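You operate a simulated robot arm through the tools that you are given. There is no shell and no other tool. Be economical: measure what you need, move in short steps, check, and stop when the job is done.

You are at the controls of a simulated two-armed robot. One attempt, no reset.

JOB
Hold the grey tray on the top of the orange bench steady with one hand and put the green cap from the top of the wall bench in it with the other. Put the yellow roll on the top of the wall bench away on the second shelf from the bottom of the green rack. Stack the dark red cap that says "26" from the top of the orange bench on top of the dark red cap marked "56". Fetch the large grey pin and set it on the top of the line bench. Put the oblong cover marked "57" from the top of the steel top bench on the front of the long steel bench and the oblong cover marked "72" on the top of the round turning plate. Take the blue oil brush and put it on the orange card on the top of the teal bench. Open the gauge box lid. Do these in any order. Set down upright: yellow roll, large grey pin.

The check looks at the end state, three seconds after you hand in, the way a careful person would. Anything else that was tipped, shoved, dropped, spilled or broken makes it a failure. Lids that push on must go on centred and level and be pressed home; caps that screw on are set level and turned clockwise until they are tight.

ROBOT AND FRAMES
Two 7-joint arms with two-finger parallel grippers on one trunk, on a base that drives. Base frame: it is fixed to the floor where the robot stands at the start and does not move with it; the origin is under the middle of the robot, x ahead of it, y to its left, z up; the surface under the hand at the start is at about z = 900. Units: mm, rad, N and s.
The left shoulder is at the start at [70, 163, 1270], the right one opposite. With the tool pointing down near the work surface each hand reaches from about 380 to 880 mm from the robot's upright axis, wherever it stands, measured 20 degrees to its own side. Places, roughly: blue oil brush (7x4x6 cm) [-11200, 7300, 900]; dark red cap [750, 1250, 750]; front of the long steel bench [-14000, 3500, 800]; gauge box lid [-15300, -4200, 900]; green cap (4x4x3 cm) [800, -200, 900]; grey tray (34x22x6 cm) [700, 900, 800]; large grey pin (5x5x5 cm) [-11500, 7000, 900]; oblong cover [-11250, 7000, 1000]; orange card [-9750, 7000, 750]; second shelf of the green rack [-8200, -5500, 500]; top of the line bench [-11500, 2400, 800]; top of the round turning plate [-11800, 7100, 900]; yellow roll (8x8x8 cm) [400, -600, 900]. Payload 3.43 kg a hand.
The TCP of each hand is the grasp point between the finger pads, 34 mm short of the fingertips. In the tool frame z runs along the fingers and y along their closing line. Largest opening 128 mm; finger width 24, thickness 12; the body of the gripper, 48 by 130 mm, starts 96 mm behind the TCP.
Orientation is told as [roll, pitch, yaw] about the base's x, y, z axes, in that order, counted from this pose: with the fingers straight down and closing along the base's y, the tool's x points along the base's -x, its y along +y and its z along -z.

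CONTROLS
- The arms move only by the tool play_rows. It takes "left_deltas", "right_deltas" or both (then of equal length, played together; a hand with none holds still); each is a list of rows, each a list of 3 entries, a list of its own where there are three numbers: the shift along the tool's x, y, z in units of 20 mm (1.0 is 20 mm), then the turn, a rotation vector about the tool's x, y, z in units of 8 degrees (1.0 is 8 degrees), then the finger opening in mm, from 0 to 128. In form: [[[tx, ty, tz], [rx, ry, rz], grip], ...]. A call has 1 to 8 rows; each row shifts and turns the commanded pose from where the row before left it, along the tool's axes as they then stand. A call with a number of a shift or a turn outside -1 to 1 is refused whole. Each row takes 0.2 s and may step no farther than 50 mm and 0.15 rad from the row before; otherwise, or with a gripper value out of range, the whole call is refused. A pose out of reach is approached as far as the arm can. The call stops where the force on the tool passes 40 N (or 10 N more than at its start, if that is more) or the arm is blocked; 0.2 s more then pass. Each finger travels about 153 mm/s and halts on what it meets, pressing with about 44 N; the grip force reading is that of the motor and also rises with nothing between the fingers. The clock runs only during rows and for 0.2 s after the last one: add rows that do not move to give the fingers time. It gives the time, the measured TCP pose, the force on the tool (base axes), the opening and the grip force at its end, in the units of the frame above (readings bear some noise), with the torque about the TCP (base axes, N m) and any sound that the robot's microphone picked up.
- Cameras (640 x 400 px; columns grow to the right, rows downward): "scene" is now at [131.4, 12.5, 1482.9]; the picture's right is [0.13, -0.99, 0.00], its down [-0.68, -0.09, -0.73] and it looks along [0.72, 0.10, -0.69] (base axes); focal length 214 px, centre (320, 200). "left" rides on the left gripper at [76, 11, -160] in its tool frame; the picture's right is [-0.15, 0.99, 0.00], its down [-0.88, -0.13, -0.46] and it looks along [-0.45, -0.07, 0.89] (tool axes); focal length 234 px, centre (320, 200). "right" rides on the right gripper at [76, -11, -160] in its tool frame; the picture's right is [0.15, 0.99, 0.00], its down [-0.88, 0.13, -0.46] and it looks along [-0.45, 0.07, 0.89] (tool axes); focal length 234 px, centre (320, 200). There is no depth. A picture from a camera that has moved, and an enlarged one, comes with that camera's place and axes in the base frame and with its lens.
- get_image(camera): a new picture of that camera. The clock stands still meanwhile.
- lift_body(by): slides the trunk up (or, below 0, down) by that many mm; the arms and the scene camera ride with it, the base frame stays. It gives what a move gives, with no picture.
- roll_base(legs): drives the robot by 1 to 6 legs, each [ahead, left, turn to the left] in mm, mm and rad, along the robot's own axes; the way and the turn of a leg run together, so that a leg with both is an arc; at most 1500 mm and 3.142 rad a leg. The arms and the cameras ride along, it lands a little off, and it stops where it bumps. It gives what a move gives.
- pan_tilt(pan, tilt): turns the head with the scene camera to pan (to the left, within 1.501 rad either way) and tilt (down, from -0.506 to 1.204), counted from straight ahead of the robot. It gives what a move gives.
- zoom(camera, box): a new picture of the part [left, top, right, bottom] of that camera's present view, enlarged. The clock stands still meanwhile.
- close_job(): hands the job in; it is judged then, once.

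Work in short steps. Places have to be worked out from the pictures, the camera data and where the tool is seen: move nearer, look again, correct. Check each grasp and each placing, and mend what went wrong. You have 217 turns and 228 pictures in all, those below and enlarged ones among them. Open the grippers and draw the arms clear of the work before you hand the job in, unless the task says otherwise; then end with one line.

The tools are called after ">>>" as a command line: name --argument value ..., lists and objects as JSON in quotes. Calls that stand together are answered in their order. play_rows: Moves the arms, as the interface text tells. Its arguments: {"type":"object","properties":{"left_deltas":{"type":"array"},"right_deltas":{"type":"array"}},"required":[]} The other tools are called the same way: lift_body (by) slides the trunk up or down; roll_base (legs) drives the base; pan_tilt (pan, tilt) turns the head that bears the scene camera; get_image (camera) takes a picture; zoom (camera, box) takes an enlarged picture of a part of a camera's view; close_job () hands the job in.

At the start:

```text
time: 0.0
left_position: [416.8, 424.8, 1183.1]
left_tcp_rot: [-0.001, -0.001, 0.001]
left_contact_force: [0.3, -0.2, 0.2]
left_moment: [-0.02, 0.0, -0.05]
left_grip_width: 128.1
left_grip_force: 0.0
right_position: [440.7, -0.3, 1125.7]
right_tcp_rot: [0.0, 0.001, 0.001]
right_contact_force: [-0.6, 0.0, -0.1]
right_moment: [-0.04, 0.01, 0.0]
right_grip_width: 128.1
right_grip_force: 0.0
trunk travel left (down, up): [-750.0, 190.0]
robot x, y, heading: [-3.1, 0.1, 0.0]
head pan, tilt: [0.134, 0.757]
```

scene: 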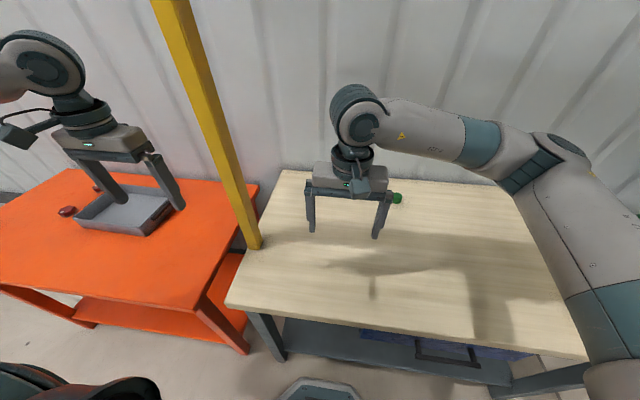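
right: 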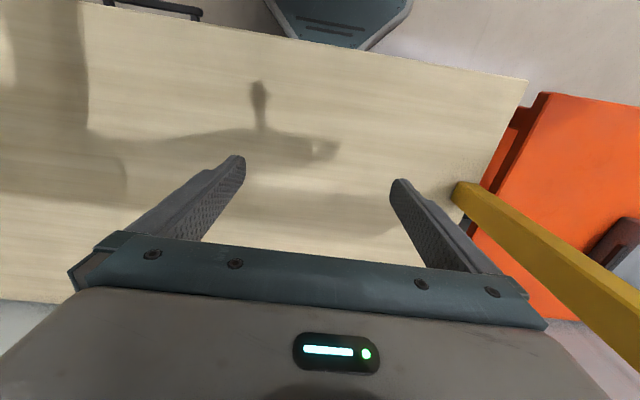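
left: 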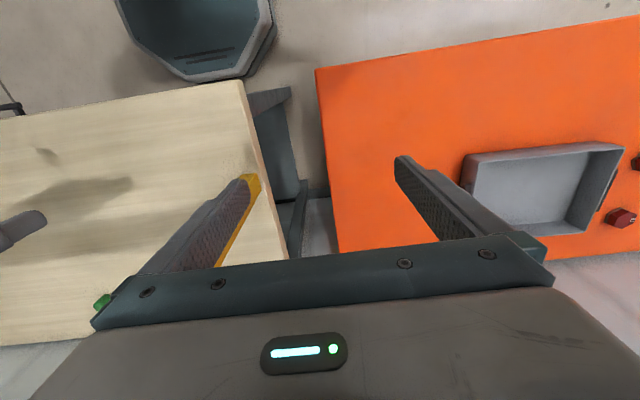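

I'll look around first: pan the head right towards the yellow roll.

>>> pan_tilt --pan -0.7 --tilt 0.8

>>> get_image --camera "scene"

>>> pan_tilt --pan 0.7 --tilt 0.7

>>> get_image --camera "scene"

```text
time: 1.2
left_position: [416.4, 423.9, 1182.2]
left_tcp_rot: [0.0, 0.0, 0.0]
left_contact_force: [0.1, 0.2, -0.6]
left_moment: [0.01, -0.01, -0.01]
left_grip_width: 127.8
left_grip_force: 0.0
right_position: [440.9, -0.1, 1124.6]
right_tcp_rot: [0.0, 0.0, 0.0]
right_contact_force: [-0.2, -0.4, -0.2]
right_moment: [-0.01, 0.01, 0.02]
right_grip_width: 127.9
right_grip_force: 0.1
trunk travel left (down, up): [-750.0, 190.0]
robot x, y, heading: [-2.8, -1.1, 0.001]
head pan, tilt: [-0.7, 0.799]
```

```text
224 pictures are left
camera scene: at [111.4, -50.4, 1479.6], right [-0.64, -0.77, 0.0], down [-0.55, 0.46, -0.7], along [0.53, -0.45, -0.72], focal length 214 px, centre (320, 200)
```

scene: 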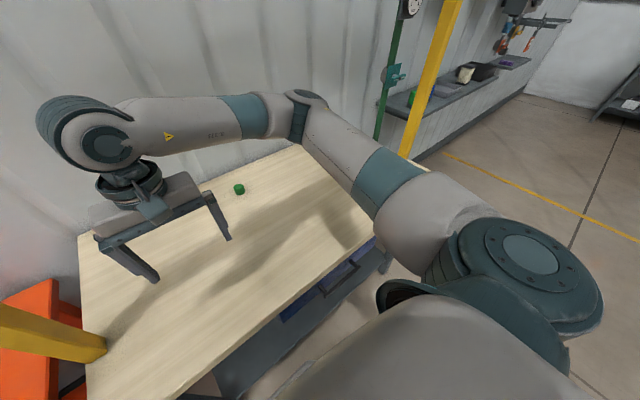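

```text
time: 2.7
left_position: [417.3, 424.9, 1182.5]
left_tcp_rot: [0.0, 0.003, 0.001]
left_contact_force: [-0.8, 0.8, 0.1]
left_moment: [0.02, -0.02, -0.01]
left_grip_width: 128.1
left_grip_force: 0.1
right_position: [441.5, 1.2, 1125.6]
right_tcp_rot: [0.001, 0.0, 0.0]
right_contact_force: [-0.5, -0.1, 0.6]
right_moment: [0.01, 0.0, -0.02]
right_grip_width: 128.0
right_grip_force: 0.0
trunk travel left (down, up): [-750.0, 190.0]
robot x, y, heading: [0.3, 0.5, 0.002]
head pan, tilt: [0.7, 0.7]
```

```text
223 pictures are left
camera scene: at [114.6, 56.1, 1487.8], right [0.64, -0.77, 0.0], down [-0.49, -0.41, -0.76], along [0.59, 0.49, -0.64], focal length 214 px, centre (320, 200)
```

scene: 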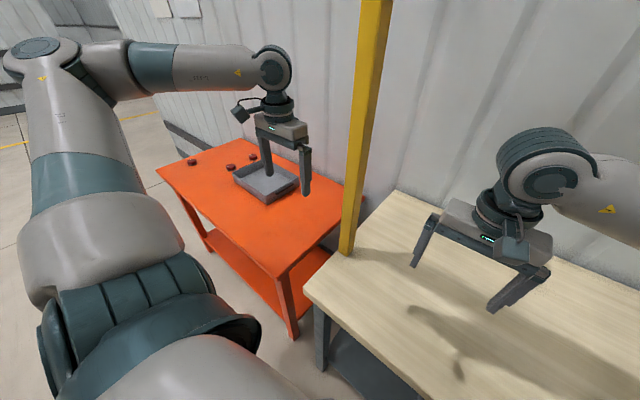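

Green cap is at about (772,-200) on the wall bench; the benches' front edges are at x≈315–340. I'll bring the right hand towards a point above the green cap, and look.

>>> play_rows --right_deltas '[[[-1, -0.6, 0.3], [0, 0, 0], 100], [[-1, -0.6, 0.3], [0, 0, 0], 100], [[-1, -0.6, 0.3], [0, 0, 0], 100], [[-1, -0.6, 0.3], [0, 0, 0], 100], [[-1, -0.6, 0.3], [0, 0, 0], 100], [[-1, -0.6, 0.3], [0, 0, 0], 100], [[-1, -0.6, 0.3], [0, 0, 0], 100], [[-1, -0.6, 0.3], [0, 0, 0], 100]]'

>>> play_rows --right_deltas '[[[-1, -0.6, 0.3], [0, 0, 0], 100], [[-1, -0.6, 0.3], [0, 0, 0], 100], [[-1, -0.6, 0.3], [0, 0, 0], 100], [[-1, -0.6, 0.3], [0, 0, 0], 100], [[-1, -0.6, 0.3], [0, 0, 0], 100], [[-1, -0.6, 0.3], [0, 0, 0], 100], [[-1, -0.6, 0.3], [0, 0, 0], 100], [[-1, -0.6, 0.3], [0, 0, 0], 100]]'

>>> get_image --camera "right"

>>> zoom --camera "scene" --box '[150, 130, 310, 230]'

```text
time: 4.5
left_position: [417.9, 424.9, 1181.7]
left_tcp_rot: [0.0, 0.0, 0.0]
left_contact_force: [-0.3, 0.2, 0.1]
left_moment: [0.01, -0.01, 0.01]
left_grip_width: 128.0
left_grip_force: 0.0
right_position: [602.9, -96.2, 1076.3]
right_tcp_rot: [0.001, -0.001, 0.0]
right_contact_force: [0.4, -0.3, -0.3]
right_moment: [0.01, 0.0, -0.01]
right_grip_width: 100.0
right_grip_force: 0.0
trunk travel left (down, up): [-750.0, 190.0]
robot x, y, heading: [1.6, -0.2, -0.002]
head pan, tilt: [0.7, 0.7]
```

```text
time: 6.3
left_position: [418.3, 424.6, 1182.9]
left_tcp_rot: [-0.001, 0.0, 0.002]
left_contact_force: [0.7, -0.2, 0.5]
left_moment: [-0.02, -0.02, 0.02]
left_grip_width: 128.1
left_grip_force: 0.0
right_position: [762.5, -193.1, 1031.0]
right_tcp_rot: [0.0, 0.002, 0.0]
right_contact_force: [0.0, 0.5, -0.7]
right_moment: [-0.01, 0.0, -0.02]
right_grip_width: 100.2
right_grip_force: 0.1
trunk travel left (down, up): [-750.0, 190.0]
robot x, y, heading: [-2.2, -0.3, -0.002]
head pan, tilt: [0.7, 0.7]
```

```text
222 pictures are left
camera right: at [686.7, -204.6, 1189.0], right [-0.15, 0.99, 0.0], down [0.88, 0.13, 0.45], along [0.45, 0.07, -0.89], focal length 234 px, centre (320, 200)
```

right: 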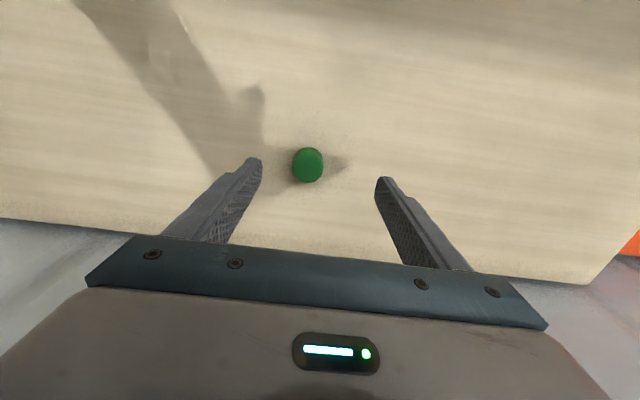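

```text
4.00 times, centred on (230, 180) of scene
camera zoom: at [115.3, 56.3, 1487.7], right [0.64, -0.77, 0.0], down [-0.49, -0.41, -0.76], along [0.58, 0.49, -0.64], focal length 858 px, centre (680, 280)
```

zoom: 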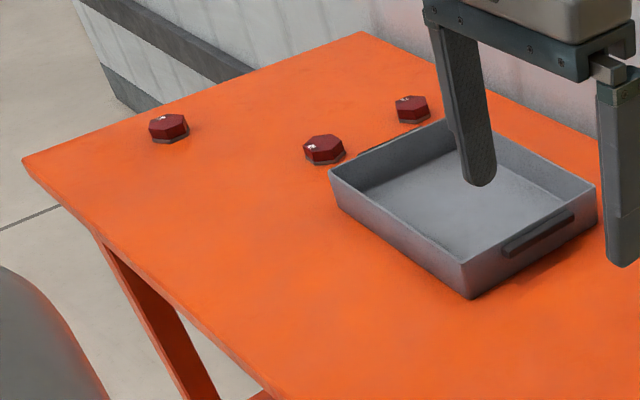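

The cap is at about (780,-206), so I shift +17, -13 and go down to TCP z≈942, then close.

>>> play_rows --right_deltas '[[[-0.85, -0.65, 0], [0, 0, 0], 80], [[0, 0, 1], [0, 0, 0], 80], [[0, 0, 1], [0, 0, 0], 80], [[0, 0, 1], [0, 0, 0], 80], [[0, 0, 0.7], [0, 0, 0], 80], [[0, 0, 0.5], [0, 0, 0], 80], [[0, 0, 0], [0, 0, 0], 80]]'

>>> get_image --camera "right"

```text
time: 7.9
left_position: [416.6, 424.8, 1182.5]
left_tcp_rot: [-0.001, 0.002, 0.002]
left_contact_force: [-1.0, 0.4, 0.7]
left_moment: [0.01, 0.0, 0.0]
left_grip_width: 128.0
left_grip_force: 0.0
right_position: [778.7, -204.7, 944.9]
right_tcp_rot: [-0.001, -0.001, 0.0]
right_contact_force: [0.0, -0.1, 0.6]
right_moment: [0.02, 0.01, -0.01]
right_grip_width: 80.0
right_grip_force: 0.1
trunk travel left (down, up): [-750.0, 190.0]
robot x, y, heading: [-0.5, 2.6, -0.001]
head pan, tilt: [0.7, 0.7]
```

```text
220 pictures are left
camera right: at [702.2, -217.0, 1104.5], right [-0.15, 0.99, 0.0], down [0.88, 0.13, 0.46], along [0.45, 0.07, -0.89], focal length 234 px, centre (320, 200)
```

right: 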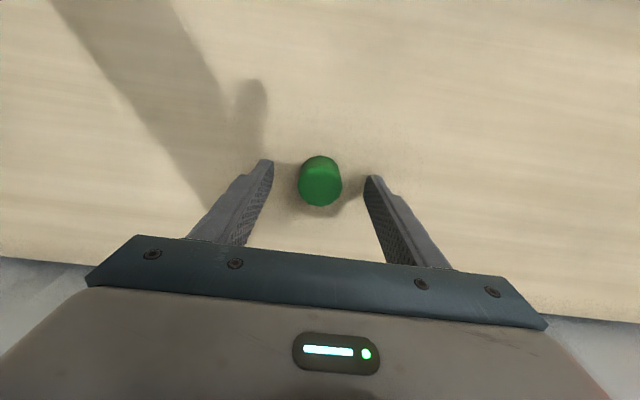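

Bench top works out at z≈900–904 and the cap is centred between the fingers. I go 3 mm lower and close, then lift.

>>> play_rows --right_deltas '[[[-0.1, 0, 0.15], [0, 0, 0], 60], [[0, 0, 0], [0, 0, 0], 30], [[0, 0, 0], [0, 0, 0], 20], [[0, 0, 0], [0, 0, 0], 20], [[0, 0, -0.5], [0, 0, 0], 20], [[0, 0, -1], [0, 0, 0], 20], [[0, 0, -1], [0, 0, 0], 20], [[0, 0, -1], [0, 0, 0], 20]]'

>>> get_image --camera "right"

```text
time: 9.7
left_position: [416.9, 423.2, 1181.6]
left_tcp_rot: [-0.001, -0.003, 0.001]
left_contact_force: [-0.5, -0.7, -0.7]
left_moment: [0.01, 0.01, 0.03]
left_grip_width: 128.0
left_grip_force: 0.0
right_position: [778.6, -204.7, 1012.0]
right_tcp_rot: [0.001, -0.001, -0.001]
right_contact_force: [-0.2, -1.0, -0.3]
right_moment: [0.0, -0.03, 0.02]
right_grip_width: 35.5
right_grip_force: 43.7
trunk travel left (down, up): [-750.0, 190.0]
robot x, y, heading: [0.9, -0.3, 0.0]
head pan, tilt: [0.7, 0.7]
```

```text
219 pictures are left
camera right: at [702.5, -216.6, 1171.8], right [-0.15, 0.99, 0.0], down [0.88, 0.13, 0.46], along [0.45, 0.07, -0.89], focal length 234 px, centre (320, 200)
```

right: 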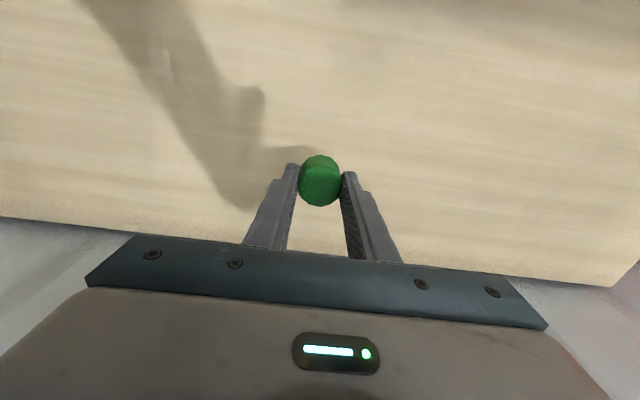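

Cap is gripped (35.5 mm). I retract the right hand, back the base off to clear the yellow pole (at about (500,273)), and drive left to face the orange bench.

>>> play_rows --right_deltas '[[[1, 0, -0.5], [0, 0, 0], 20], [[1, 0, -0.5], [0, 0, 0], 20], [[1, 0, -0.5], [0, 0, 0], 20], [[1, 0, -0.5], [0, 0, 0], 20], [[1, 0, -0.5], [0, 0, 0], 20], [[1, 0, -0.5], [0, 0, 0], 20], [[1, 0, -0.5], [0, 0, 0], 20], [[1, 0, -0.5], [0, 0, 0], 20]]'

>>> roll_base --legs '[[-300, 0, 0], [0, 900, 0], [300, 0, 0]]'

>>> pan_tilt --pan 0.25 --tilt 0.85

>>> get_image --camera "scene"

>>> get_image --camera "left"

```text
time: 11.5
left_position: [417.5, 424.8, 1182.3]
left_tcp_rot: [0.001, 0.001, 0.004]
left_contact_force: [0.0, -0.3, 0.3]
left_moment: [-0.02, 0.0, -0.02]
left_grip_width: 128.1
left_grip_force: 0.0
right_position: [617.9, -205.6, 1091.6]
right_tcp_rot: [0.001, 0.001, -0.001]
right_contact_force: [-0.5, 0.0, 0.2]
right_moment: [-0.02, -0.05, 0.0]
right_grip_width: 35.4
right_grip_force: 44.1
trunk travel left (down, up): [-750.0, 190.0]
robot x, y, heading: [0.5, -2.4, 0.005]
head pan, tilt: [0.7, 0.7]
```

```text
time: 19.5
left_position: [422.2, 1321.6, 1183.0]
left_tcp_rot: [-0.001, -0.003, 0.003]
left_contact_force: [0.5, -0.2, -0.7]
left_moment: [0.0, -0.01, -0.01]
left_grip_width: 127.9
left_grip_force: 0.0
right_position: [623.9, 692.5, 1093.0]
right_tcp_rot: [0.0, 0.0, 0.0]
right_contact_force: [0.4, 0.1, -0.3]
right_moment: [-0.03, 0.0, 0.03]
right_grip_width: 35.6
right_grip_force: 43.8
trunk travel left (down, up): [-750.0, 190.0]
robot x, y, heading: [5.9, 896.8, -0.003]
head pan, tilt: [0.7, 0.7]
```

```text
time: 20.4
left_position: [423.2, 1323.4, 1182.7]
left_tcp_rot: [0.0, -0.002, 0.001]
left_contact_force: [0.1, 0.1, 0.0]
left_moment: [0.0, -0.01, -0.02]
left_grip_width: 128.2
left_grip_force: 0.1
right_position: [624.0, 692.0, 1092.2]
right_tcp_rot: [0.0, 0.0, 0.0]
right_contact_force: [-0.2, 0.0, -0.3]
right_moment: [-0.02, -0.02, 0.0]
right_grip_width: 35.4
right_grip_force: 43.6
trunk travel left (down, up): [-750.0, 190.0]
robot x, y, heading: [5.1, 899.9, -0.0]
head pan, tilt: [0.25, 0.85]
```

```text
218 pictures are left
camera scene: at [130.4, 918.8, 1475.6], right [0.25, -0.97, 0.0], down [-0.73, -0.19, -0.66], along [0.64, 0.16, -0.75], focal length 214 px, centre (320, 200)
```

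scene: 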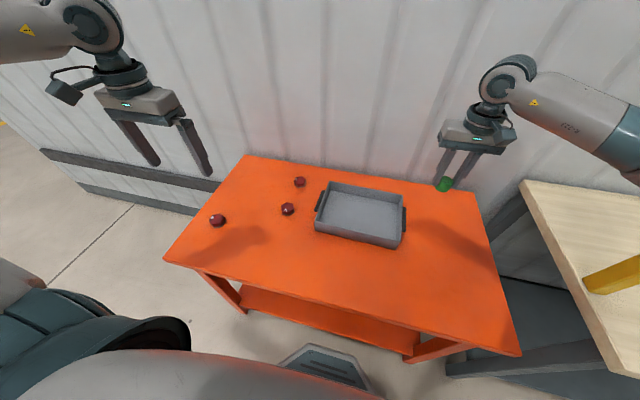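

```text
217 pictures are left
camera left: at [347.2, 1333.0, 1342.4], right [0.15, 0.99, 0.0], down [0.88, -0.13, 0.46], along [0.45, -0.07, -0.89], focal length 234 px, centre (320, 200)
```

left: 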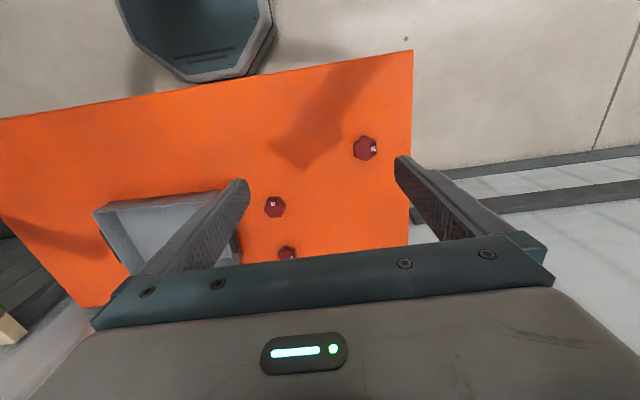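

Two-view triangulation puts the orange bench top at z≈800. I'll read the cap numbers and see the tray closer.

>>> zoom --camera "left" --box '[230, 120, 420, 270]'

>>> zoom --camera "scene" --box '[270, 160, 430, 260]'

```text
2.67 times, centred on (325, 195) of left
camera zoom: at [347.2, 1333.0, 1342.4], right [0.15, 0.99, 0.0], down [0.88, -0.13, 0.46], along [0.45, -0.07, -0.89], focal length 624 px, centre (307, 213)
```

zoom: 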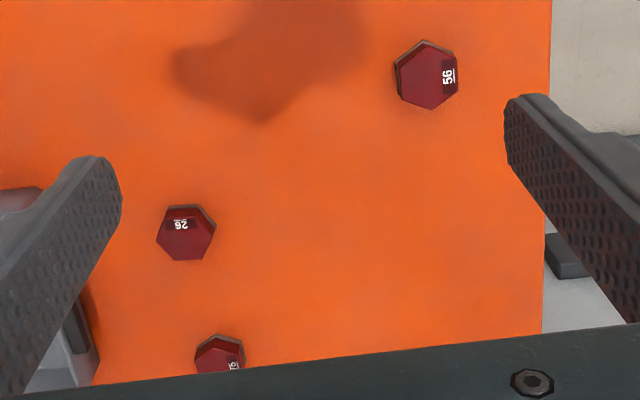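

```text
4.00 times, centred on (350, 210) of scene
camera zoom: at [130.4, 918.8, 1475.6], right [0.25, -0.97, 0.0], down [-0.73, -0.19, -0.66], along [0.64, 0.16, -0.75], focal length 858 px, centre (200, 160)
```

zoom: 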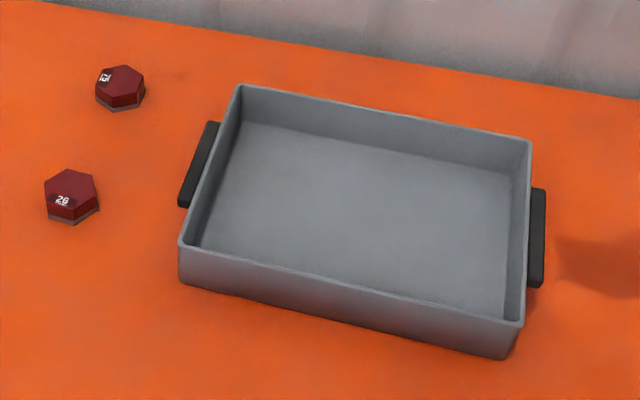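

56 is at (495,1410), 26 at (614,1172); tray centre about (656,893) with handles at its left/right ends. I move the left hand above the left handle (668,1048) and the right above (650,830).

>>> play_rows --left_deltas '[[[-0.875, -0.98, 0.8], [0, 0, 0], 90], [[-0.875, -0.98, 0.8], [0, 0, 0], 90], [[-0.875, -0.98, 0.8], [0, 0, 0], 90], [[-0.875, -0.98, 0.8], [0, 0, 0], 90], [[-0.875, -0.98, 0.8], [0, 0, 0], 90], [[-0.875, -0.98, 0.8], [0, 0, 0], 90], [[-0.875, -0.98, 0.8], [0, 0, 0], 90], [[-0.875, -0.98, 0.8], [0, 0, 0], 90]]'

>>> play_rows --left_deltas '[[[-0.875, -0.98, 0.8], [0, 0, 0], 90], [[-0.875, -0.98, 0.8], [0, 0, 0], 90], [[-0.875, -0.98, 0.8], [0, 0, 0], 90], [[-0.875, -0.98, 0.8], [0, 0, 0], 90], [[-0.875, -0.98, 0.8], [0, 0, 0], 90], [[-0.875, -0.98, 0.8], [0, 0, 0], 90], [[0, 0, 0], [0, 0, 0], 90]]' --right_deltas '[[[-0.2, 1, 0.6], [0, 0, 0], 20], [[-0.2, 1, 0.6], [0, 0, 0], 20], [[-0.2, 1, 0.6], [0, 0, 0], 20], [[-0.2, 1, 0.6], [0, 0, 0], 20], [[-0.2, 1, 0.6], [0, 0, 0], 20], [[-0.2, 1, 0.6], [0, 0, 0], 20], [[-0.2, 1, 0.6], [0, 0, 0], 20]]'

>>> get_image --camera "left"

>>> get_image --camera "right"

```text
time: 22.2
left_position: [563.2, 1164.7, 1053.2]
left_tcp_rot: [-0.001, 0.001, 0.0]
left_contact_force: [0.4, -0.2, 0.6]
left_moment: [-0.03, 0.0, -0.02]
left_grip_width: 90.1
left_grip_force: 0.0
right_position: [626.7, 690.7, 1092.0]
right_tcp_rot: [0.001, 0.003, 0.001]
right_contact_force: [0.8, 0.9, 0.1]
right_moment: [0.02, 0.03, 0.03]
right_grip_width: 35.4
right_grip_force: 44.5
trunk travel left (down, up): [-750.0, 190.0]
robot x, y, heading: [7.2, 895.4, -0.0]
head pan, tilt: [0.25, 0.85]
```

```text
time: 23.8
left_position: [611.8, 1115.0, 1009.9]
left_tcp_rot: [-0.002, 0.0, 0.002]
left_contact_force: [-0.5, -0.5, 0.0]
left_moment: [-0.01, 0.03, 0.0]
left_grip_width: 89.9
left_grip_force: 0.0
left hand out of reach, approached as far as the arm can: row 3, 4, 5, 6
right_position: [651.1, 833.2, 1006.8]
right_tcp_rot: [0.0, 0.001, 0.0]
right_contact_force: [1.2, 0.1, -0.4]
right_moment: [-0.05, 0.06, 0.03]
right_grip_width: 35.1
right_grip_force: 44.2
trunk travel left (down, up): [-750.0, 190.0]
robot x, y, heading: [4.0, 894.8, -0.004]
head pan, tilt: [0.25, 0.85]
```

```text
214 pictures are left
camera left: at [536.1, 1125.5, 1169.6], right [0.15, 0.99, 0.0], down [0.88, -0.13, 0.46], along [0.45, -0.07, -0.89], focal length 234 px, centre (320, 200)
```

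left: 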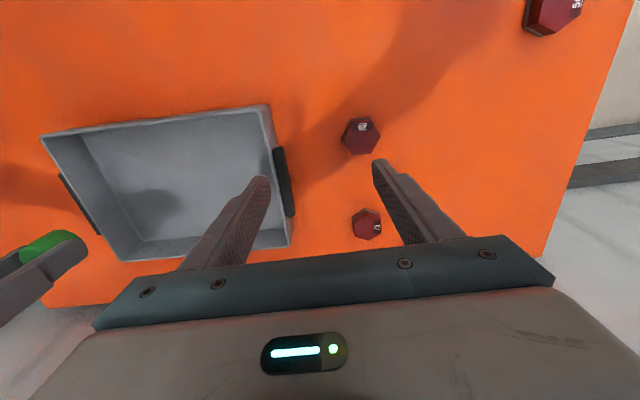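

```text
213 pictures are left
camera right: at [576.1, 820.3, 1167.0], right [-0.15, 0.99, 0.0], down [0.88, 0.13, 0.45], along [0.45, 0.07, -0.89], focal length 234 px, centre (320, 200)
```

right: 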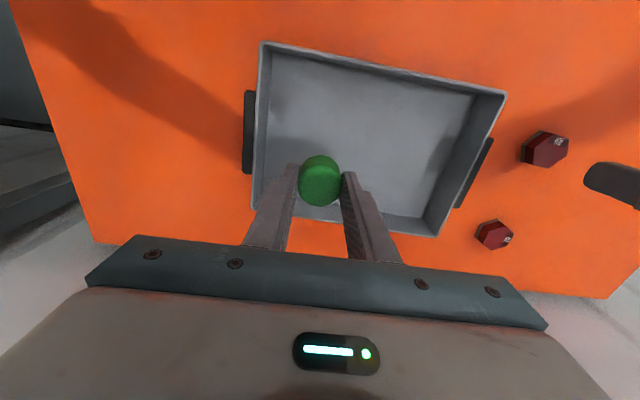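

The left hand stalled at (612,1115,1010), which doesn't look like plain distance. I'll test a small move to see what the arm allows, lowering first.

>>> play_rows --left_deltas '[[[0, 0, 0], [0, 0, 0], 90], [[0, 0, 0], [0, 0, 0], 90]]'

>>> play_rows --left_deltas '[[[0, 0, 1], [0, 0, 0], 90], [[0, 0, 1], [0, 0, 0], 90]]'

>>> get_image --camera "scene"

```text
time: 24.4
left_position: [610.7, 1113.1, 1009.6]
left_tcp_rot: [-0.002, -0.001, 0.002]
left_contact_force: [1.0, 0.7, -0.2]
left_moment: [0.0, 0.03, 0.0]
left_grip_width: 90.3
left_grip_force: 0.1
right_position: [652.5, 831.1, 1008.5]
right_tcp_rot: [-0.001, 0.002, 0.0]
right_contact_force: [-0.4, -0.1, 0.0]
right_moment: [-0.03, 0.03, 0.03]
right_grip_width: 35.4
right_grip_force: 44.2
trunk travel left (down, up): [-750.0, 190.0]
robot x, y, heading: [3.3, 895.0, 0.001]
head pan, tilt: [0.25, 0.85]
```

```text
time: 25.0
left_position: [601.2, 1127.1, 981.4]
left_tcp_rot: [-0.003, -0.002, 0.0]
left_contact_force: [-0.5, 1.1, 0.3]
left_moment: [0.0, 0.01, 0.04]
left_grip_width: 90.2
left_grip_force: 0.2
left hand out of reach, approached as far as the arm can: row 1, 2
right_position: [652.1, 832.1, 1007.0]
right_tcp_rot: [0.001, 0.0, 0.0]
right_contact_force: [-0.5, 0.3, -0.8]
right_moment: [-0.02, 0.0, -0.01]
right_grip_width: 35.3
right_grip_force: 43.8
trunk travel left (down, up): [-750.0, 190.0]
robot x, y, heading: [5.3, 899.3, 0.0]
head pan, tilt: [0.25, 0.85]
```

```text
212 pictures are left
camera scene: at [131.0, 919.0, 1475.5], right [0.25, -0.97, 0.0], down [-0.73, -0.19, -0.66], along [0.64, 0.16, -0.75], focal length 214 px, centre (320, 200)
```

scene: 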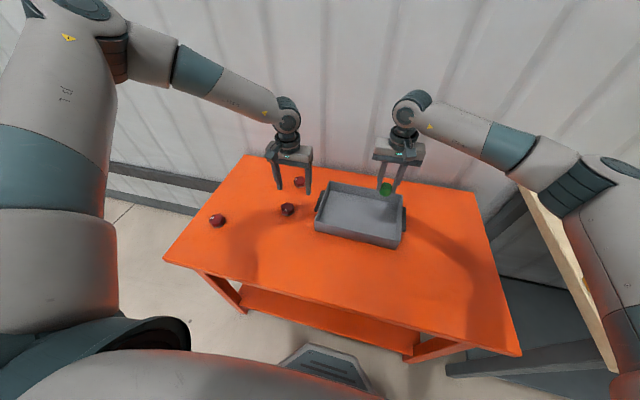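

I test whether the right arm's nearness is the limit: move right hand 100 mm away while the left just keeps its command.

>>> play_rows --right_deltas '[[[0, -1, 0], [0, 0, 0], 20], [[0, -1, 0], [0, 0, 0], 20], [[0, -1, 0], [0, 0, 0], 20], [[0, -1, 0], [0, 0, 0], 20], [[0, -1, 0], [0, 0, 0], 20]]' --left_deltas '[[[0, 0, 0], [0, 0, 0], 90], [[0, 0, 0], [0, 0, 0], 90], [[0, 0, 0], [0, 0, 0], 90], [[0, 0, 0], [0, 0, 0], 90], [[0, 0, 0], [0, 0, 0], 90]]'

>>> play_rows --left_deltas '[[[0, -1, 0], [0, 0, 0], 90], [[0, 0, 0], [0, 0, 0], 90]]'

>>> play_rows --left_deltas '[[[-1, 0, 0], [0, 0, 0], 90], [[0, 0, 0], [0, 0, 0], 90]]'

```text
time: 26.2
left_position: [600.3, 1126.3, 981.3]
left_tcp_rot: [-0.001, -0.002, 0.003]
left_contact_force: [-0.3, 0.2, -0.1]
left_moment: [0.02, 0.0, 0.0]
left_grip_width: 90.2
left_grip_force: 0.2
right_position: [651.3, 732.5, 1006.9]
right_tcp_rot: [0.0, -0.001, -0.001]
right_contact_force: [0.0, -0.3, -0.1]
right_moment: [0.02, 0.0, -0.01]
right_grip_width: 35.1
right_grip_force: 44.4
trunk travel left (down, up): [-750.0, 190.0]
robot x, y, heading: [7.7, 897.8, -0.0]
head pan, tilt: [0.25, 0.85]
```

```text
time: 26.8
left_position: [593.7, 1115.7, 987.0]
left_tcp_rot: [-0.001, -0.002, 0.002]
left_contact_force: [-0.2, 0.2, -0.2]
left_moment: [0.0, -0.02, 0.01]
left_grip_width: 90.2
left_grip_force: 0.0
left hand out of reach, approached as far as the arm can: row 1
right_position: [651.7, 733.4, 1007.4]
right_tcp_rot: [0.001, -0.001, 0.001]
right_contact_force: [0.8, 0.5, 0.1]
right_moment: [0.03, 0.02, 0.01]
right_grip_width: 35.4
right_grip_force: 43.8
trunk travel left (down, up): [-750.0, 190.0]
robot x, y, heading: [5.2, 898.2, -0.003]
head pan, tilt: [0.25, 0.85]
```

```text
time: 27.4
left_position: [607.1, 1124.2, 993.6]
left_tcp_rot: [-0.001, -0.001, 0.001]
left_contact_force: [-0.2, 0.2, 0.1]
left_moment: [0.0, 0.04, 0.06]
left_grip_width: 90.0
left_grip_force: 0.1
left hand out of reach, approached as far as the arm can: row 1
right_position: [650.9, 732.5, 1006.9]
right_tcp_rot: [-0.001, -0.001, 0.0]
right_contact_force: [-0.1, 0.4, 0.1]
right_moment: [0.0, 0.0, -0.02]
right_grip_width: 35.3
right_grip_force: 43.5
trunk travel left (down, up): [-750.0, 190.0]
robot x, y, heading: [3.8, 898.4, -0.002]
head pan, tilt: [0.25, 0.85]
```

The clamp looks like a joint limit of the left arm in its current branch (normal about (-0.5,0.7,0.5)). I test whether yawing the tool frees it.

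>>> play_rows --left_deltas '[[[0, 0, 0], [0, 0, 1], 90], [[0, 0, 0], [0, 0, 1], 90], [[0, 0, 0], [0, 0, 1], 90], [[0, -1, 0.5], [0, 0, 0], 90], [[0, -1, 0.5], [0, 0, 0], 90], [[0, 0, 0], [0, 0, 0], 90]]'

>>> play_rows --left_deltas '[[[0, 0, 0], [0, 0, -1], 90], [[0, 0, 0], [0, 0, -1], 90], [[0, 0, 0], [0, 0, -1], 90], [[0, 0, 0], [0, 0, -1], 90], [[0, 0, 0], [0, 0, -1], 90], [[0, 0, 0], [0, 0, -1], 90], [[0, -1, 0.5], [0, 0, 0], 90], [[0, -1, 0.5], [0, 0, 0], 90]]'

```text
time: 28.8
left_position: [580.1, 1107.5, 988.0]
left_tcp_rot: [-0.002, -0.002, -0.416]
left_contact_force: [0.1, -0.4, 0.6]
left_moment: [0.02, 0.01, -0.01]
left_grip_width: 90.0
left_grip_force: 0.0
left hand out of reach, approached as far as the arm can: row 4, 5
right_position: [651.3, 732.2, 1007.1]
right_tcp_rot: [0.0, 0.0, 0.0]
right_contact_force: [0.5, 0.0, -0.4]
right_moment: [-0.02, 0.02, 0.03]
right_grip_width: 35.2
right_grip_force: 43.7
trunk travel left (down, up): [-750.0, 190.0]
robot x, y, heading: [6.8, 896.2, -0.001]
head pan, tilt: [0.25, 0.85]
```

```text
time: 30.6
left_position: [578.6, 1106.2, 989.0]
left_tcp_rot: [0.002, 0.0, 0.421]
left_contact_force: [-0.4, -0.9, -1.3]
left_moment: [0.01, 0.0, 0.0]
left_grip_width: 90.2
left_grip_force: 0.0
left hand out of reach, approached as far as the arm can: row 7, 8
right_position: [652.4, 731.8, 1007.4]
right_tcp_rot: [0.001, 0.001, 0.001]
right_contact_force: [0.3, 0.0, -0.2]
right_moment: [0.0, -0.04, -0.02]
right_grip_width: 35.2
right_grip_force: 44.1
trunk travel left (down, up): [-750.0, 190.0]
robot x, y, heading: [4.8, 894.2, 0.001]
head pan, tilt: [0.25, 0.85]
```

Yaw doesn't matter. I retrace: lift and pull back the left hand to mirror the right's start posture, then approach from near the centre.

>>> play_rows --left_deltas '[[[0.9, 0, -0.9], [0, 0, 1], 90], [[0.9, 0, -0.9], [0, 0, 1], 90], [[0.9, 0, -0.9], [0, 0, 1], 90], [[1, 0, -0.9], [0, 0, 0], 90], [[1, 0, -0.9], [0, 0, 0], 90], [[1, 0, -0.9], [0, 0, 0], 90], [[1, 0, -0.9], [0, 0, 0], 90], [[1, 0, -0.9], [0, 0, 0], 90]]'

>>> play_rows --left_deltas '[[[0, -1, 0], [0, 0, 0], 90], [[0, -1, 0], [0, 0, 0], 90], [[0, -1, 0], [0, 0, 0], 90], [[0, -1, 0], [0, 0, 0], 90], [[0, -1, 0], [0, 0, 0], 90], [[0, -1, 0], [0, 0, 0], 90]]'

>>> get_image --camera "scene"

```text
time: 32.4
left_position: [425.3, 1091.6, 1134.0]
left_tcp_rot: [0.0, -0.001, 0.002]
left_contact_force: [0.4, 0.0, 0.3]
left_moment: [-0.01, 0.0, -0.01]
left_grip_width: 90.2
left_grip_force: 0.1
right_position: [650.2, 732.0, 1008.1]
right_tcp_rot: [0.0, 0.001, -0.001]
right_contact_force: [0.0, 0.5, -0.7]
right_moment: [0.02, 0.01, -0.02]
right_grip_width: 35.2
right_grip_force: 43.6
trunk travel left (down, up): [-750.0, 190.0]
robot x, y, heading: [6.5, 899.1, 0.0]
head pan, tilt: [0.25, 0.85]
```

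```text
time: 33.8
left_position: [426.7, 1012.1, 1133.0]
left_tcp_rot: [-0.002, 0.002, 0.003]
left_contact_force: [0.1, 0.5, 0.3]
left_moment: [-0.01, -0.02, 0.01]
left_grip_width: 90.3
left_grip_force: 0.1
left hand out of reach, approached as far as the arm can: row 5, 6
right_position: [650.8, 732.1, 1007.7]
right_tcp_rot: [0.0, 0.001, 0.001]
right_contact_force: [0.3, 0.3, -0.8]
right_moment: [-0.01, -0.03, 0.02]
right_grip_width: 35.3
right_grip_force: 44.0
trunk travel left (down, up): [-750.0, 190.0]
robot x, y, heading: [6.4, 898.0, -0.005]
head pan, tilt: [0.25, 0.85]
```

```text
211 pictures are left
camera scene: at [130.7, 918.4, 1475.5], right [0.25, -0.97, 0.0], down [-0.73, -0.19, -0.66], along [0.64, 0.16, -0.75], focal length 214 px, centre (320, 200)
```

scene: 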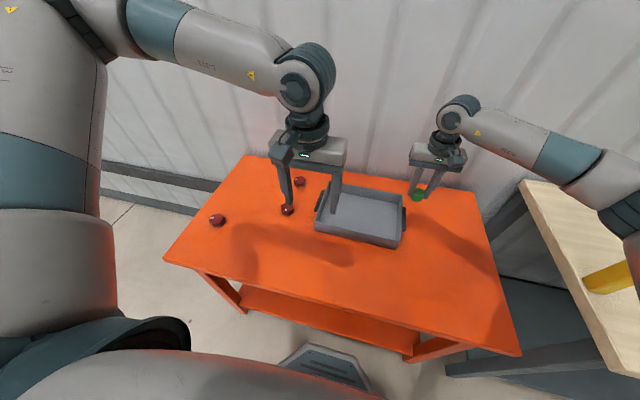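

The left arm's elbow posture blocks moving inward, while the right arm goes inward freely. I move the left out and test how far left the right hand can go, to choose a base position.

>>> play_rows --left_deltas '[[[0, 1, 0], [0, 0, 0], 90], [[0, 1, 0], [0, 0, 0], 90], [[0, 1, 0], [0, 0, 0], 90], [[0, 1, 0], [0, 0, 0], 90], [[0, 1, 0], [0, 0, 0], 90], [[0, 1, 0], [0, 0, 0], 90], [[0, 1, 0], [0, 0, 0], 90], [[0, 1, 0], [0, 0, 0], 90]]'

>>> play_rows --right_deltas '[[[0, 1, 0], [0, 0, 0], 20], [[0, 1, 0], [0, 0, 0], 20], [[0, 1, 0], [0, 0, 0], 20], [[0, 1, 0], [0, 0, 0], 20], [[0, 1, 0], [0, 0, 0], 20], [[0, 1, 0], [0, 0, 0], 20], [[0, 1, 0], [0, 0, 0], 20], [[0, 1, 0], [0, 0, 0], 20]]'

>>> play_rows --right_deltas '[[[0, 1, 0], [0, 0, 0], 20], [[0, 1, 0], [0, 0, 0], 20], [[0, 1, 0], [0, 0, 0], 20], [[0, 1, 0], [0, 0, 0], 20], [[0, 0, 0], [0, 0, 0], 20]]'

```text
time: 35.6
left_position: [425.5, 1173.7, 1131.8]
left_tcp_rot: [-0.001, 0.0, 0.001]
left_contact_force: [-0.4, -0.4, 0.0]
left_moment: [-0.01, 0.0, 0.0]
left_grip_width: 90.1
left_grip_force: 0.1
right_position: [649.9, 733.6, 1008.2]
right_tcp_rot: [0.0, 0.0, -0.001]
right_contact_force: [-0.2, 0.1, -0.8]
right_moment: [-0.01, 0.0, 0.0]
right_grip_width: 35.2
right_grip_force: 44.8
trunk travel left (down, up): [-750.0, 190.0]
robot x, y, heading: [5.1, 898.6, -0.002]
head pan, tilt: [0.25, 0.85]
```

```text
time: 37.4
left_position: [426.2, 1173.4, 1132.5]
left_tcp_rot: [-0.001, -0.001, 0.002]
left_contact_force: [0.0, 1.1, 0.1]
left_moment: [0.02, 0.02, 0.03]
left_grip_width: 90.3
left_grip_force: 0.1
right_position: [651.3, 892.9, 1007.7]
right_tcp_rot: [-0.002, 0.002, -0.001]
right_contact_force: [-0.3, -0.7, 0.1]
right_moment: [-0.01, -0.01, -0.01]
right_grip_width: 35.2
right_grip_force: 43.8
trunk travel left (down, up): [-750.0, 190.0]
robot x, y, heading: [6.4, 900.7, -0.001]
head pan, tilt: [0.25, 0.85]
```

```text
time: 38.6
left_position: [425.2, 1172.5, 1132.0]
left_tcp_rot: [0.0, 0.0, 0.005]
left_contact_force: [-0.5, 0.0, 0.3]
left_moment: [-0.03, 0.0, 0.03]
left_grip_width: 90.1
left_grip_force: 0.0
right_position: [651.2, 973.0, 1009.4]
right_tcp_rot: [-0.001, 0.0, -0.002]
right_contact_force: [0.6, -0.7, 0.0]
right_moment: [0.02, 0.04, 0.02]
right_grip_width: 35.2
right_grip_force: 44.0
trunk travel left (down, up): [-750.0, 190.0]
robot x, y, heading: [5.5, 893.7, 0.0]
head pan, tilt: [0.25, 0.85]
```

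Right reaches inward easily. I shift the base 200 mm right, so the left handle lies at dy≈350 and the right hand works slightly left of centre.

>>> roll_base --legs '[[0, -200, 0]]'

>>> play_rows --left_deltas '[[[-1, 0.3, 0.5], [0, 0, 0], 90], [[-1, 0.3, 0.5], [0, 0, 0], 90], [[-1, 0.3, 0.5], [0, 0, 0], 90], [[-1, 0.3, 0.5], [0, 0, 0], 90], [[-1, 0.3, 0.5], [0, 0, 0], 90], [[-1, 0.3, 0.5], [0, 0, 0], 90], [[-1, 0.3, 0.5], [0, 0, 0], 90], [[-1, 0.3, 0.5], [0, 0, 0], 90]]'

>>> play_rows --left_deltas '[[[-1, 0.3, 0.5], [0, 0, 0], 90], [[-1, 0.3, 0.5], [0, 0, 0], 90], [[-1, 0.3, 0.5], [0, 0, 0], 90], [[-1, 0.3, 0.5], [0, 0, 0], 90], [[0, 0, 0], [0, 0, 0], 90]]'

>>> get_image --camera "left"

>>> get_image --camera "scene"

```text
time: 40.2
left_position: [425.4, 975.8, 1131.4]
left_tcp_rot: [-0.002, -0.001, 0.005]
left_contact_force: [0.0, 0.2, 0.4]
left_moment: [-0.02, -0.04, 0.0]
left_grip_width: 89.8
left_grip_force: 0.1
right_position: [651.0, 777.1, 1008.2]
right_tcp_rot: [-0.004, 0.002, 0.004]
right_contact_force: [0.0, -0.3, -0.3]
right_moment: [-0.01, 0.02, 0.02]
right_grip_width: 35.1
right_grip_force: 43.8
trunk travel left (down, up): [-750.0, 190.0]
robot x, y, heading: [5.0, 698.9, 0.006]
head pan, tilt: [0.25, 0.85]
```

```text
time: 42.0
left_position: [587.0, 1023.1, 1051.0]
left_tcp_rot: [-0.001, 0.001, 0.006]
left_contact_force: [0.4, 0.0, 0.4]
left_moment: [0.0, 0.02, 0.0]
left_grip_width: 90.0
left_grip_force: 0.1
right_position: [652.0, 776.7, 1008.9]
right_tcp_rot: [-0.002, 0.002, 0.004]
right_contact_force: [0.2, 0.1, -0.2]
right_moment: [0.04, -0.01, 0.0]
right_grip_width: 35.5
right_grip_force: 44.1
trunk travel left (down, up): [-750.0, 190.0]
robot x, y, heading: [5.7, 701.4, 0.007]
head pan, tilt: [0.25, 0.85]
```

```text
time: 43.2
left_position: [664.4, 1047.9, 1012.2]
left_tcp_rot: [0.0, -0.001, 0.005]
left_contact_force: [0.6, 1.0, -0.2]
left_moment: [0.01, -0.03, 0.02]
left_grip_width: 89.9
left_grip_force: 0.0
right_position: [651.3, 776.1, 1007.9]
right_tcp_rot: [0.0, 0.001, 0.002]
right_contact_force: [-0.1, -0.4, -1.4]
right_moment: [0.02, -0.01, -0.01]
right_grip_width: 35.3
right_grip_force: 43.9
trunk travel left (down, up): [-750.0, 190.0]
robot x, y, heading: [6.4, 697.1, 0.003]
head pan, tilt: [0.25, 0.85]
```

```text
210 pictures are left
camera left: at [588.9, 1059.3, 1171.9], right [0.14, 0.99, 0.0], down [0.88, -0.13, 0.46], along [0.45, -0.06, -0.89], focal length 234 px, centre (320, 200)
```

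left: 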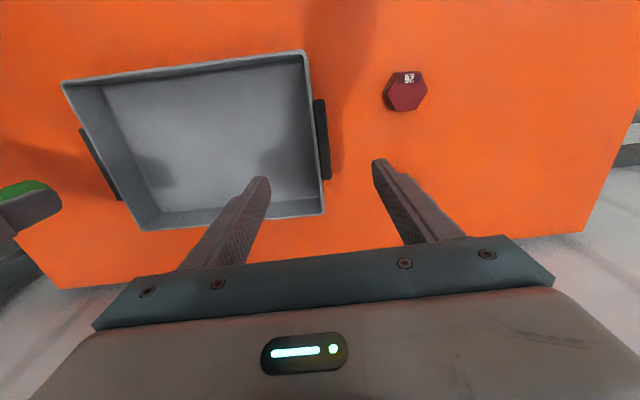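

```text
209 pictures are left
camera scene: at [130.5, 719.8, 1475.6], right [0.25, -0.97, 0.0], down [-0.73, -0.19, -0.66], along [0.64, 0.17, -0.75], focal length 214 px, centre (320, 200)
```

scene: 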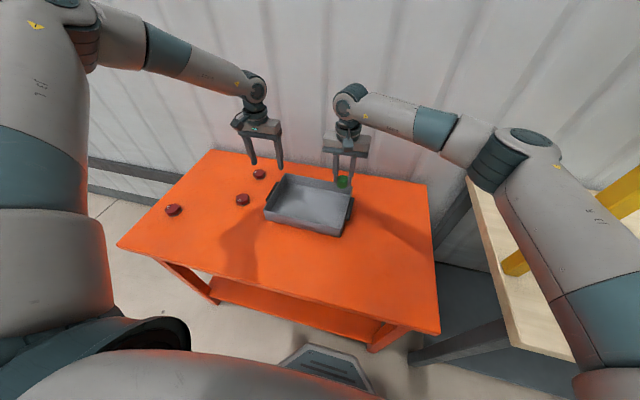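

The left hand is well over the left handle (centre y≈1052). Descend to TCP z≈862 straddling handle and wall.

>>> play_rows --left_deltas '[[[0, 0.25, 1], [0, 0, 0], 90], [[0, 0, 1], [0, 0, 0], 90], [[0, 0, 1], [0, 0, 0], 90], [[0, 0, 1], [0, 0, 0], 90], [[0, 0, 1], [0, 0, 0], 90], [[0, 0, 1], [0, 0, 0], 90], [[0, 0, 1], [0, 0, 0], 90], [[0, 0, 0.3], [0, 0, 0], 90]]'

>>> get_image --camera "left"

>>> get_image --camera "right"

```text
time: 45.0
left_position: [630.1, 1068.5, 902.5]
left_tcp_rot: [-0.001, -0.002, 0.006]
left_contact_force: [0.3, 0.4, -0.7]
left_moment: [-0.01, -0.04, 0.02]
left_grip_width: 90.1
left_grip_force: 0.1
left hand out of reach, approached as far as the arm can: row 4, 5, 6, 7, 8
right_position: [651.7, 775.2, 1008.4]
right_tcp_rot: [0.002, -0.001, 0.004]
right_contact_force: [0.1, 0.4, -0.5]
right_moment: [-0.01, -0.02, 0.02]
right_grip_width: 35.4
right_grip_force: 44.1
trunk travel left (down, up): [-750.0, 190.0]
robot x, y, heading: [4.6, 699.3, 0.009]
head pan, tilt: [0.25, 0.85]
```

```text
208 pictures are left
camera left: at [554.3, 1080.2, 1062.8], right [0.14, 0.99, 0.0], down [0.88, -0.13, 0.46], along [0.45, -0.07, -0.89], focal length 234 px, centre (320, 200)
```

left: 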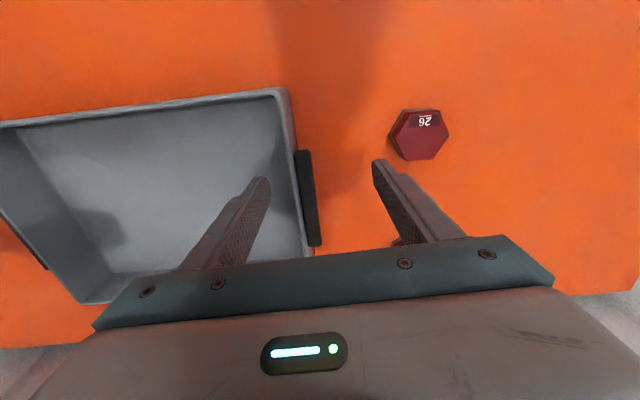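

```text
207 pictures are left
camera right: at [575.1, 763.2, 1168.5], right [-0.15, 0.99, 0.0], down [0.88, 0.13, 0.46], along [0.45, 0.07, -0.89], focal length 234 px, centre (320, 200)
```

right: 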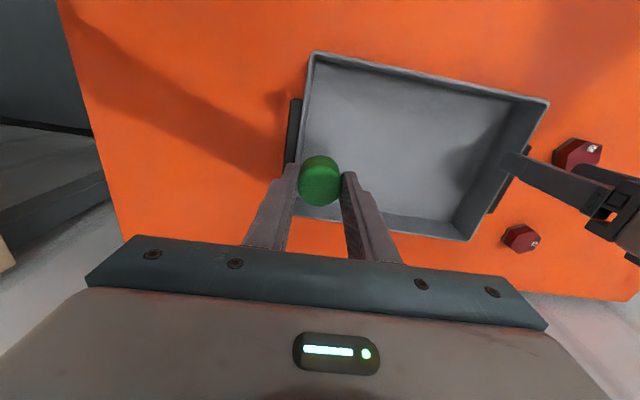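

The limit improves with the hand higher relative to the trunk, so I raise both hands ~160 mm and will then lower the trunk instead.

>>> play_rows --left_deltas '[[[-0.3, -0.1, -1], [0, 0, 0], 90], [[-0.3, -0.1, -1], [0, 0, 0], 90], [[-0.3, -0.1, -1], [0, 0, 0], 90], [[-0.3, -0.1, -1], [0, 0, 0], 90], [[-0.3, -0.1, -1], [0, 0, 0], 90], [[-0.3, -0.1, -1], [0, 0, 0], 90], [[-0.1, -0.1, -1], [0, 0, 0], 90], [[0, 0, -1], [0, 0, 0], 90]]' --right_deltas '[[[0, 0.1, -1], [0, 0, 0], 20], [[0, 0.1, -1], [0, 0, 0], 20], [[0, 0.1, -1], [0, 0, 0], 20], [[0, 0.1, -1], [0, 0, 0], 20], [[0, 0.1, -1], [0, 0, 0], 20], [[0, 0.1, -1], [0, 0, 0], 20], [[0, 0.1, -1], [0, 0, 0], 20], [[0, 0.1, -1], [0, 0, 0], 20]]'

>>> lift_body --by -100

>>> get_image --camera "left"

```text
time: 46.8
left_position: [666.6, 1055.0, 1063.0]
left_tcp_rot: [0.0, 0.0, 0.007]
left_contact_force: [-0.8, 0.7, -0.2]
left_moment: [0.0, -0.04, 0.02]
left_grip_width: 90.2
left_grip_force: 0.0
right_position: [651.6, 792.1, 1169.4]
right_tcp_rot: [-0.001, -0.001, 0.005]
right_contact_force: [0.0, -0.2, 0.1]
right_moment: [0.01, -0.02, 0.01]
right_grip_width: 35.2
right_grip_force: 44.1
trunk travel left (down, up): [-750.0, 190.0]
robot x, y, heading: [7.1, 696.4, -0.001]
head pan, tilt: [0.25, 0.85]
```

```text
time: 48.1
left_position: [668.1, 1054.5, 962.2]
left_tcp_rot: [-0.001, 0.0, 0.005]
left_contact_force: [0.4, 0.0, 0.0]
left_moment: [-0.02, 0.0, -0.03]
left_grip_width: 90.0
left_grip_force: 0.1
right_position: [651.8, 791.7, 1069.2]
right_tcp_rot: [0.0, 0.001, 0.003]
right_contact_force: [-0.4, -0.4, -0.5]
right_moment: [0.01, 0.02, 0.0]
right_grip_width: 35.4
right_grip_force: 43.5
trunk travel left (down, up): [-650.0, 290.0]
robot x, y, heading: [5.4, 696.0, 0.003]
head pan, tilt: [0.25, 0.85]
```

```text
206 pictures are left
camera left: at [593.0, 1064.8, 1122.5], right [0.14, 0.99, 0.0], down [0.88, -0.13, 0.46], along [0.45, -0.06, -0.89], focal length 234 px, centre (320, 200)
```

left: 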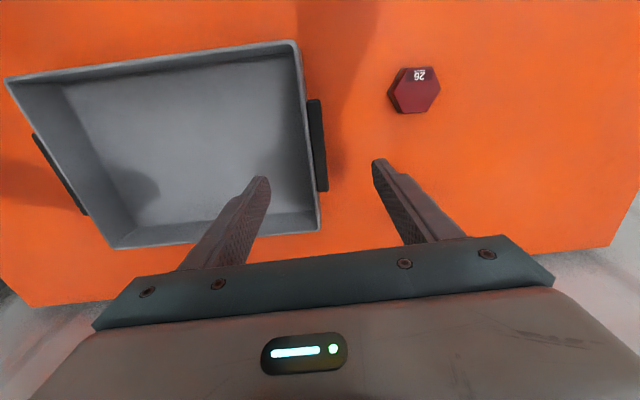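

Well centred on the handle; lower the trunk 100 more.

>>> lift_body --by -98

>>> get_image --camera "left"

>>> get_image --camera "right"

```text
time: 49.5
left_position: [668.6, 1054.6, 863.6]
left_tcp_rot: [0.0, -0.001, 0.005]
left_contact_force: [0.6, 0.6, 0.1]
left_moment: [0.03, -0.01, 0.04]
left_grip_width: 90.1
left_grip_force: 0.1
right_position: [650.8, 792.5, 971.0]
right_tcp_rot: [0.001, 0.0, 0.004]
right_contact_force: [-0.3, -0.6, 0.1]
right_moment: [0.0, -0.02, 0.01]
right_grip_width: 35.4
right_grip_force: 44.0
trunk travel left (down, up): [-552.0, 388.0]
robot x, y, heading: [1.0, 700.2, 0.001]
head pan, tilt: [0.25, 0.85]
```

```text
205 pictures are left
camera left: at [592.9, 1064.9, 1024.5], right [0.14, 0.99, 0.0], down [0.88, -0.13, 0.46], along [0.45, -0.06, -0.89], focal length 234 px, centre (320, 200)
```

left: 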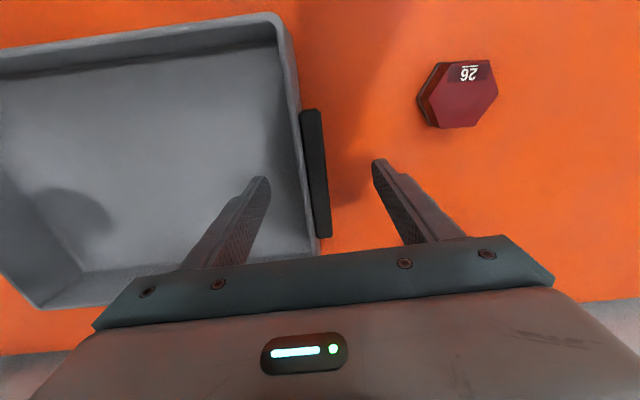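

```text
204 pictures are left
camera right: at [575.2, 779.5, 1130.6], right [-0.15, 0.99, 0.0], down [0.88, 0.13, 0.46], along [0.45, 0.07, -0.89], focal length 234 px, centre (320, 200)
```

right: 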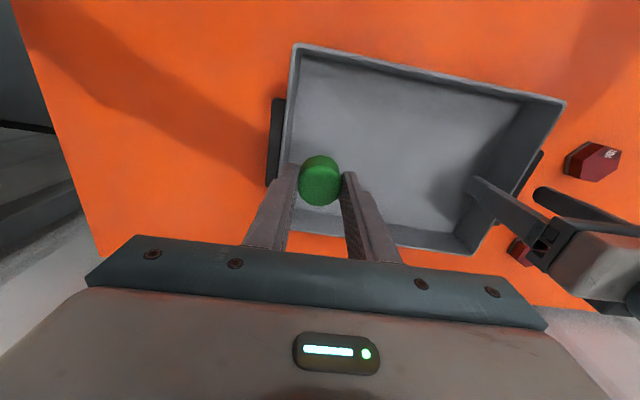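

Close the left grip on the handle (shift −5 mm in y first), gently.

>>> play_rows --left_deltas '[[[0, -0.25, 0], [0, 0, 0], 60], [[0, 0, 0], [0, 0, 0], 40], [[0, 0, 0], [0, 0, 0], 30], [[0, 0, 0], [0, 0, 0], 20], [[0, 0, 0], [0, 0, 0], 10], [[0, 0, 0], [0, 0, 0], 10]]' --right_deltas '[[[0, 0.4, 0.5], [0, 0, 0], 20], [[0, 0.4, 0.5], [0, 0, 0], 20], [[0, 0.4, 0.5], [0, 0, 0], 20], [[0, 0.4, 0.5], [0, 0, 0], 20], [[0, 0.4, 0.5], [0, 0, 0], 20], [[0, 0, 0], [0, 0, 0], 20]]'

>>> get_image --camera "left"

>>> get_image --camera "right"

```text
time: 50.9
left_position: [668.5, 1051.4, 864.6]
left_tcp_rot: [0.002, -0.001, 0.006]
left_contact_force: [-0.2, -0.9, 0.9]
left_moment: [-0.07, -0.01, -0.35]
left_grip_width: 20.5
left_grip_force: 44.7
right_position: [651.0, 832.6, 920.7]
right_tcp_rot: [0.001, 0.0, 0.004]
right_contact_force: [0.7, 0.5, 0.2]
right_moment: [-0.01, 0.02, 0.02]
right_grip_width: 35.2
right_grip_force: 43.4
trunk travel left (down, up): [-552.0, 388.0]
robot x, y, heading: [5.9, 698.1, 0.004]
head pan, tilt: [0.25, 0.85]
```

```text
203 pictures are left
camera left: at [593.3, 1060.2, 1024.4], right [0.14, 0.99, 0.0], down [0.88, -0.13, 0.46], along [0.45, -0.06, -0.89], focal length 234 px, centre (320, 200)
```

left: 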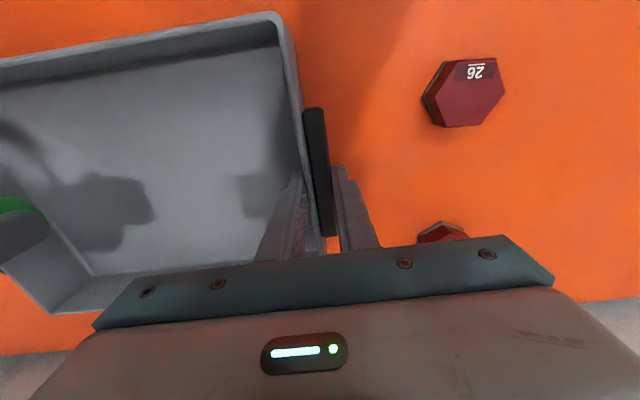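

```text
202 pictures are left
camera right: at [575.5, 819.5, 1080.1], right [-0.15, 0.99, 0.0], down [0.88, 0.13, 0.46], along [0.45, 0.07, -0.89], focal length 234 px, centre (320, 200)
```

right: 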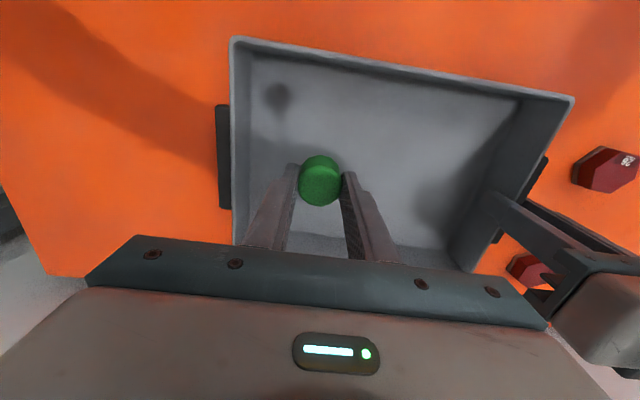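

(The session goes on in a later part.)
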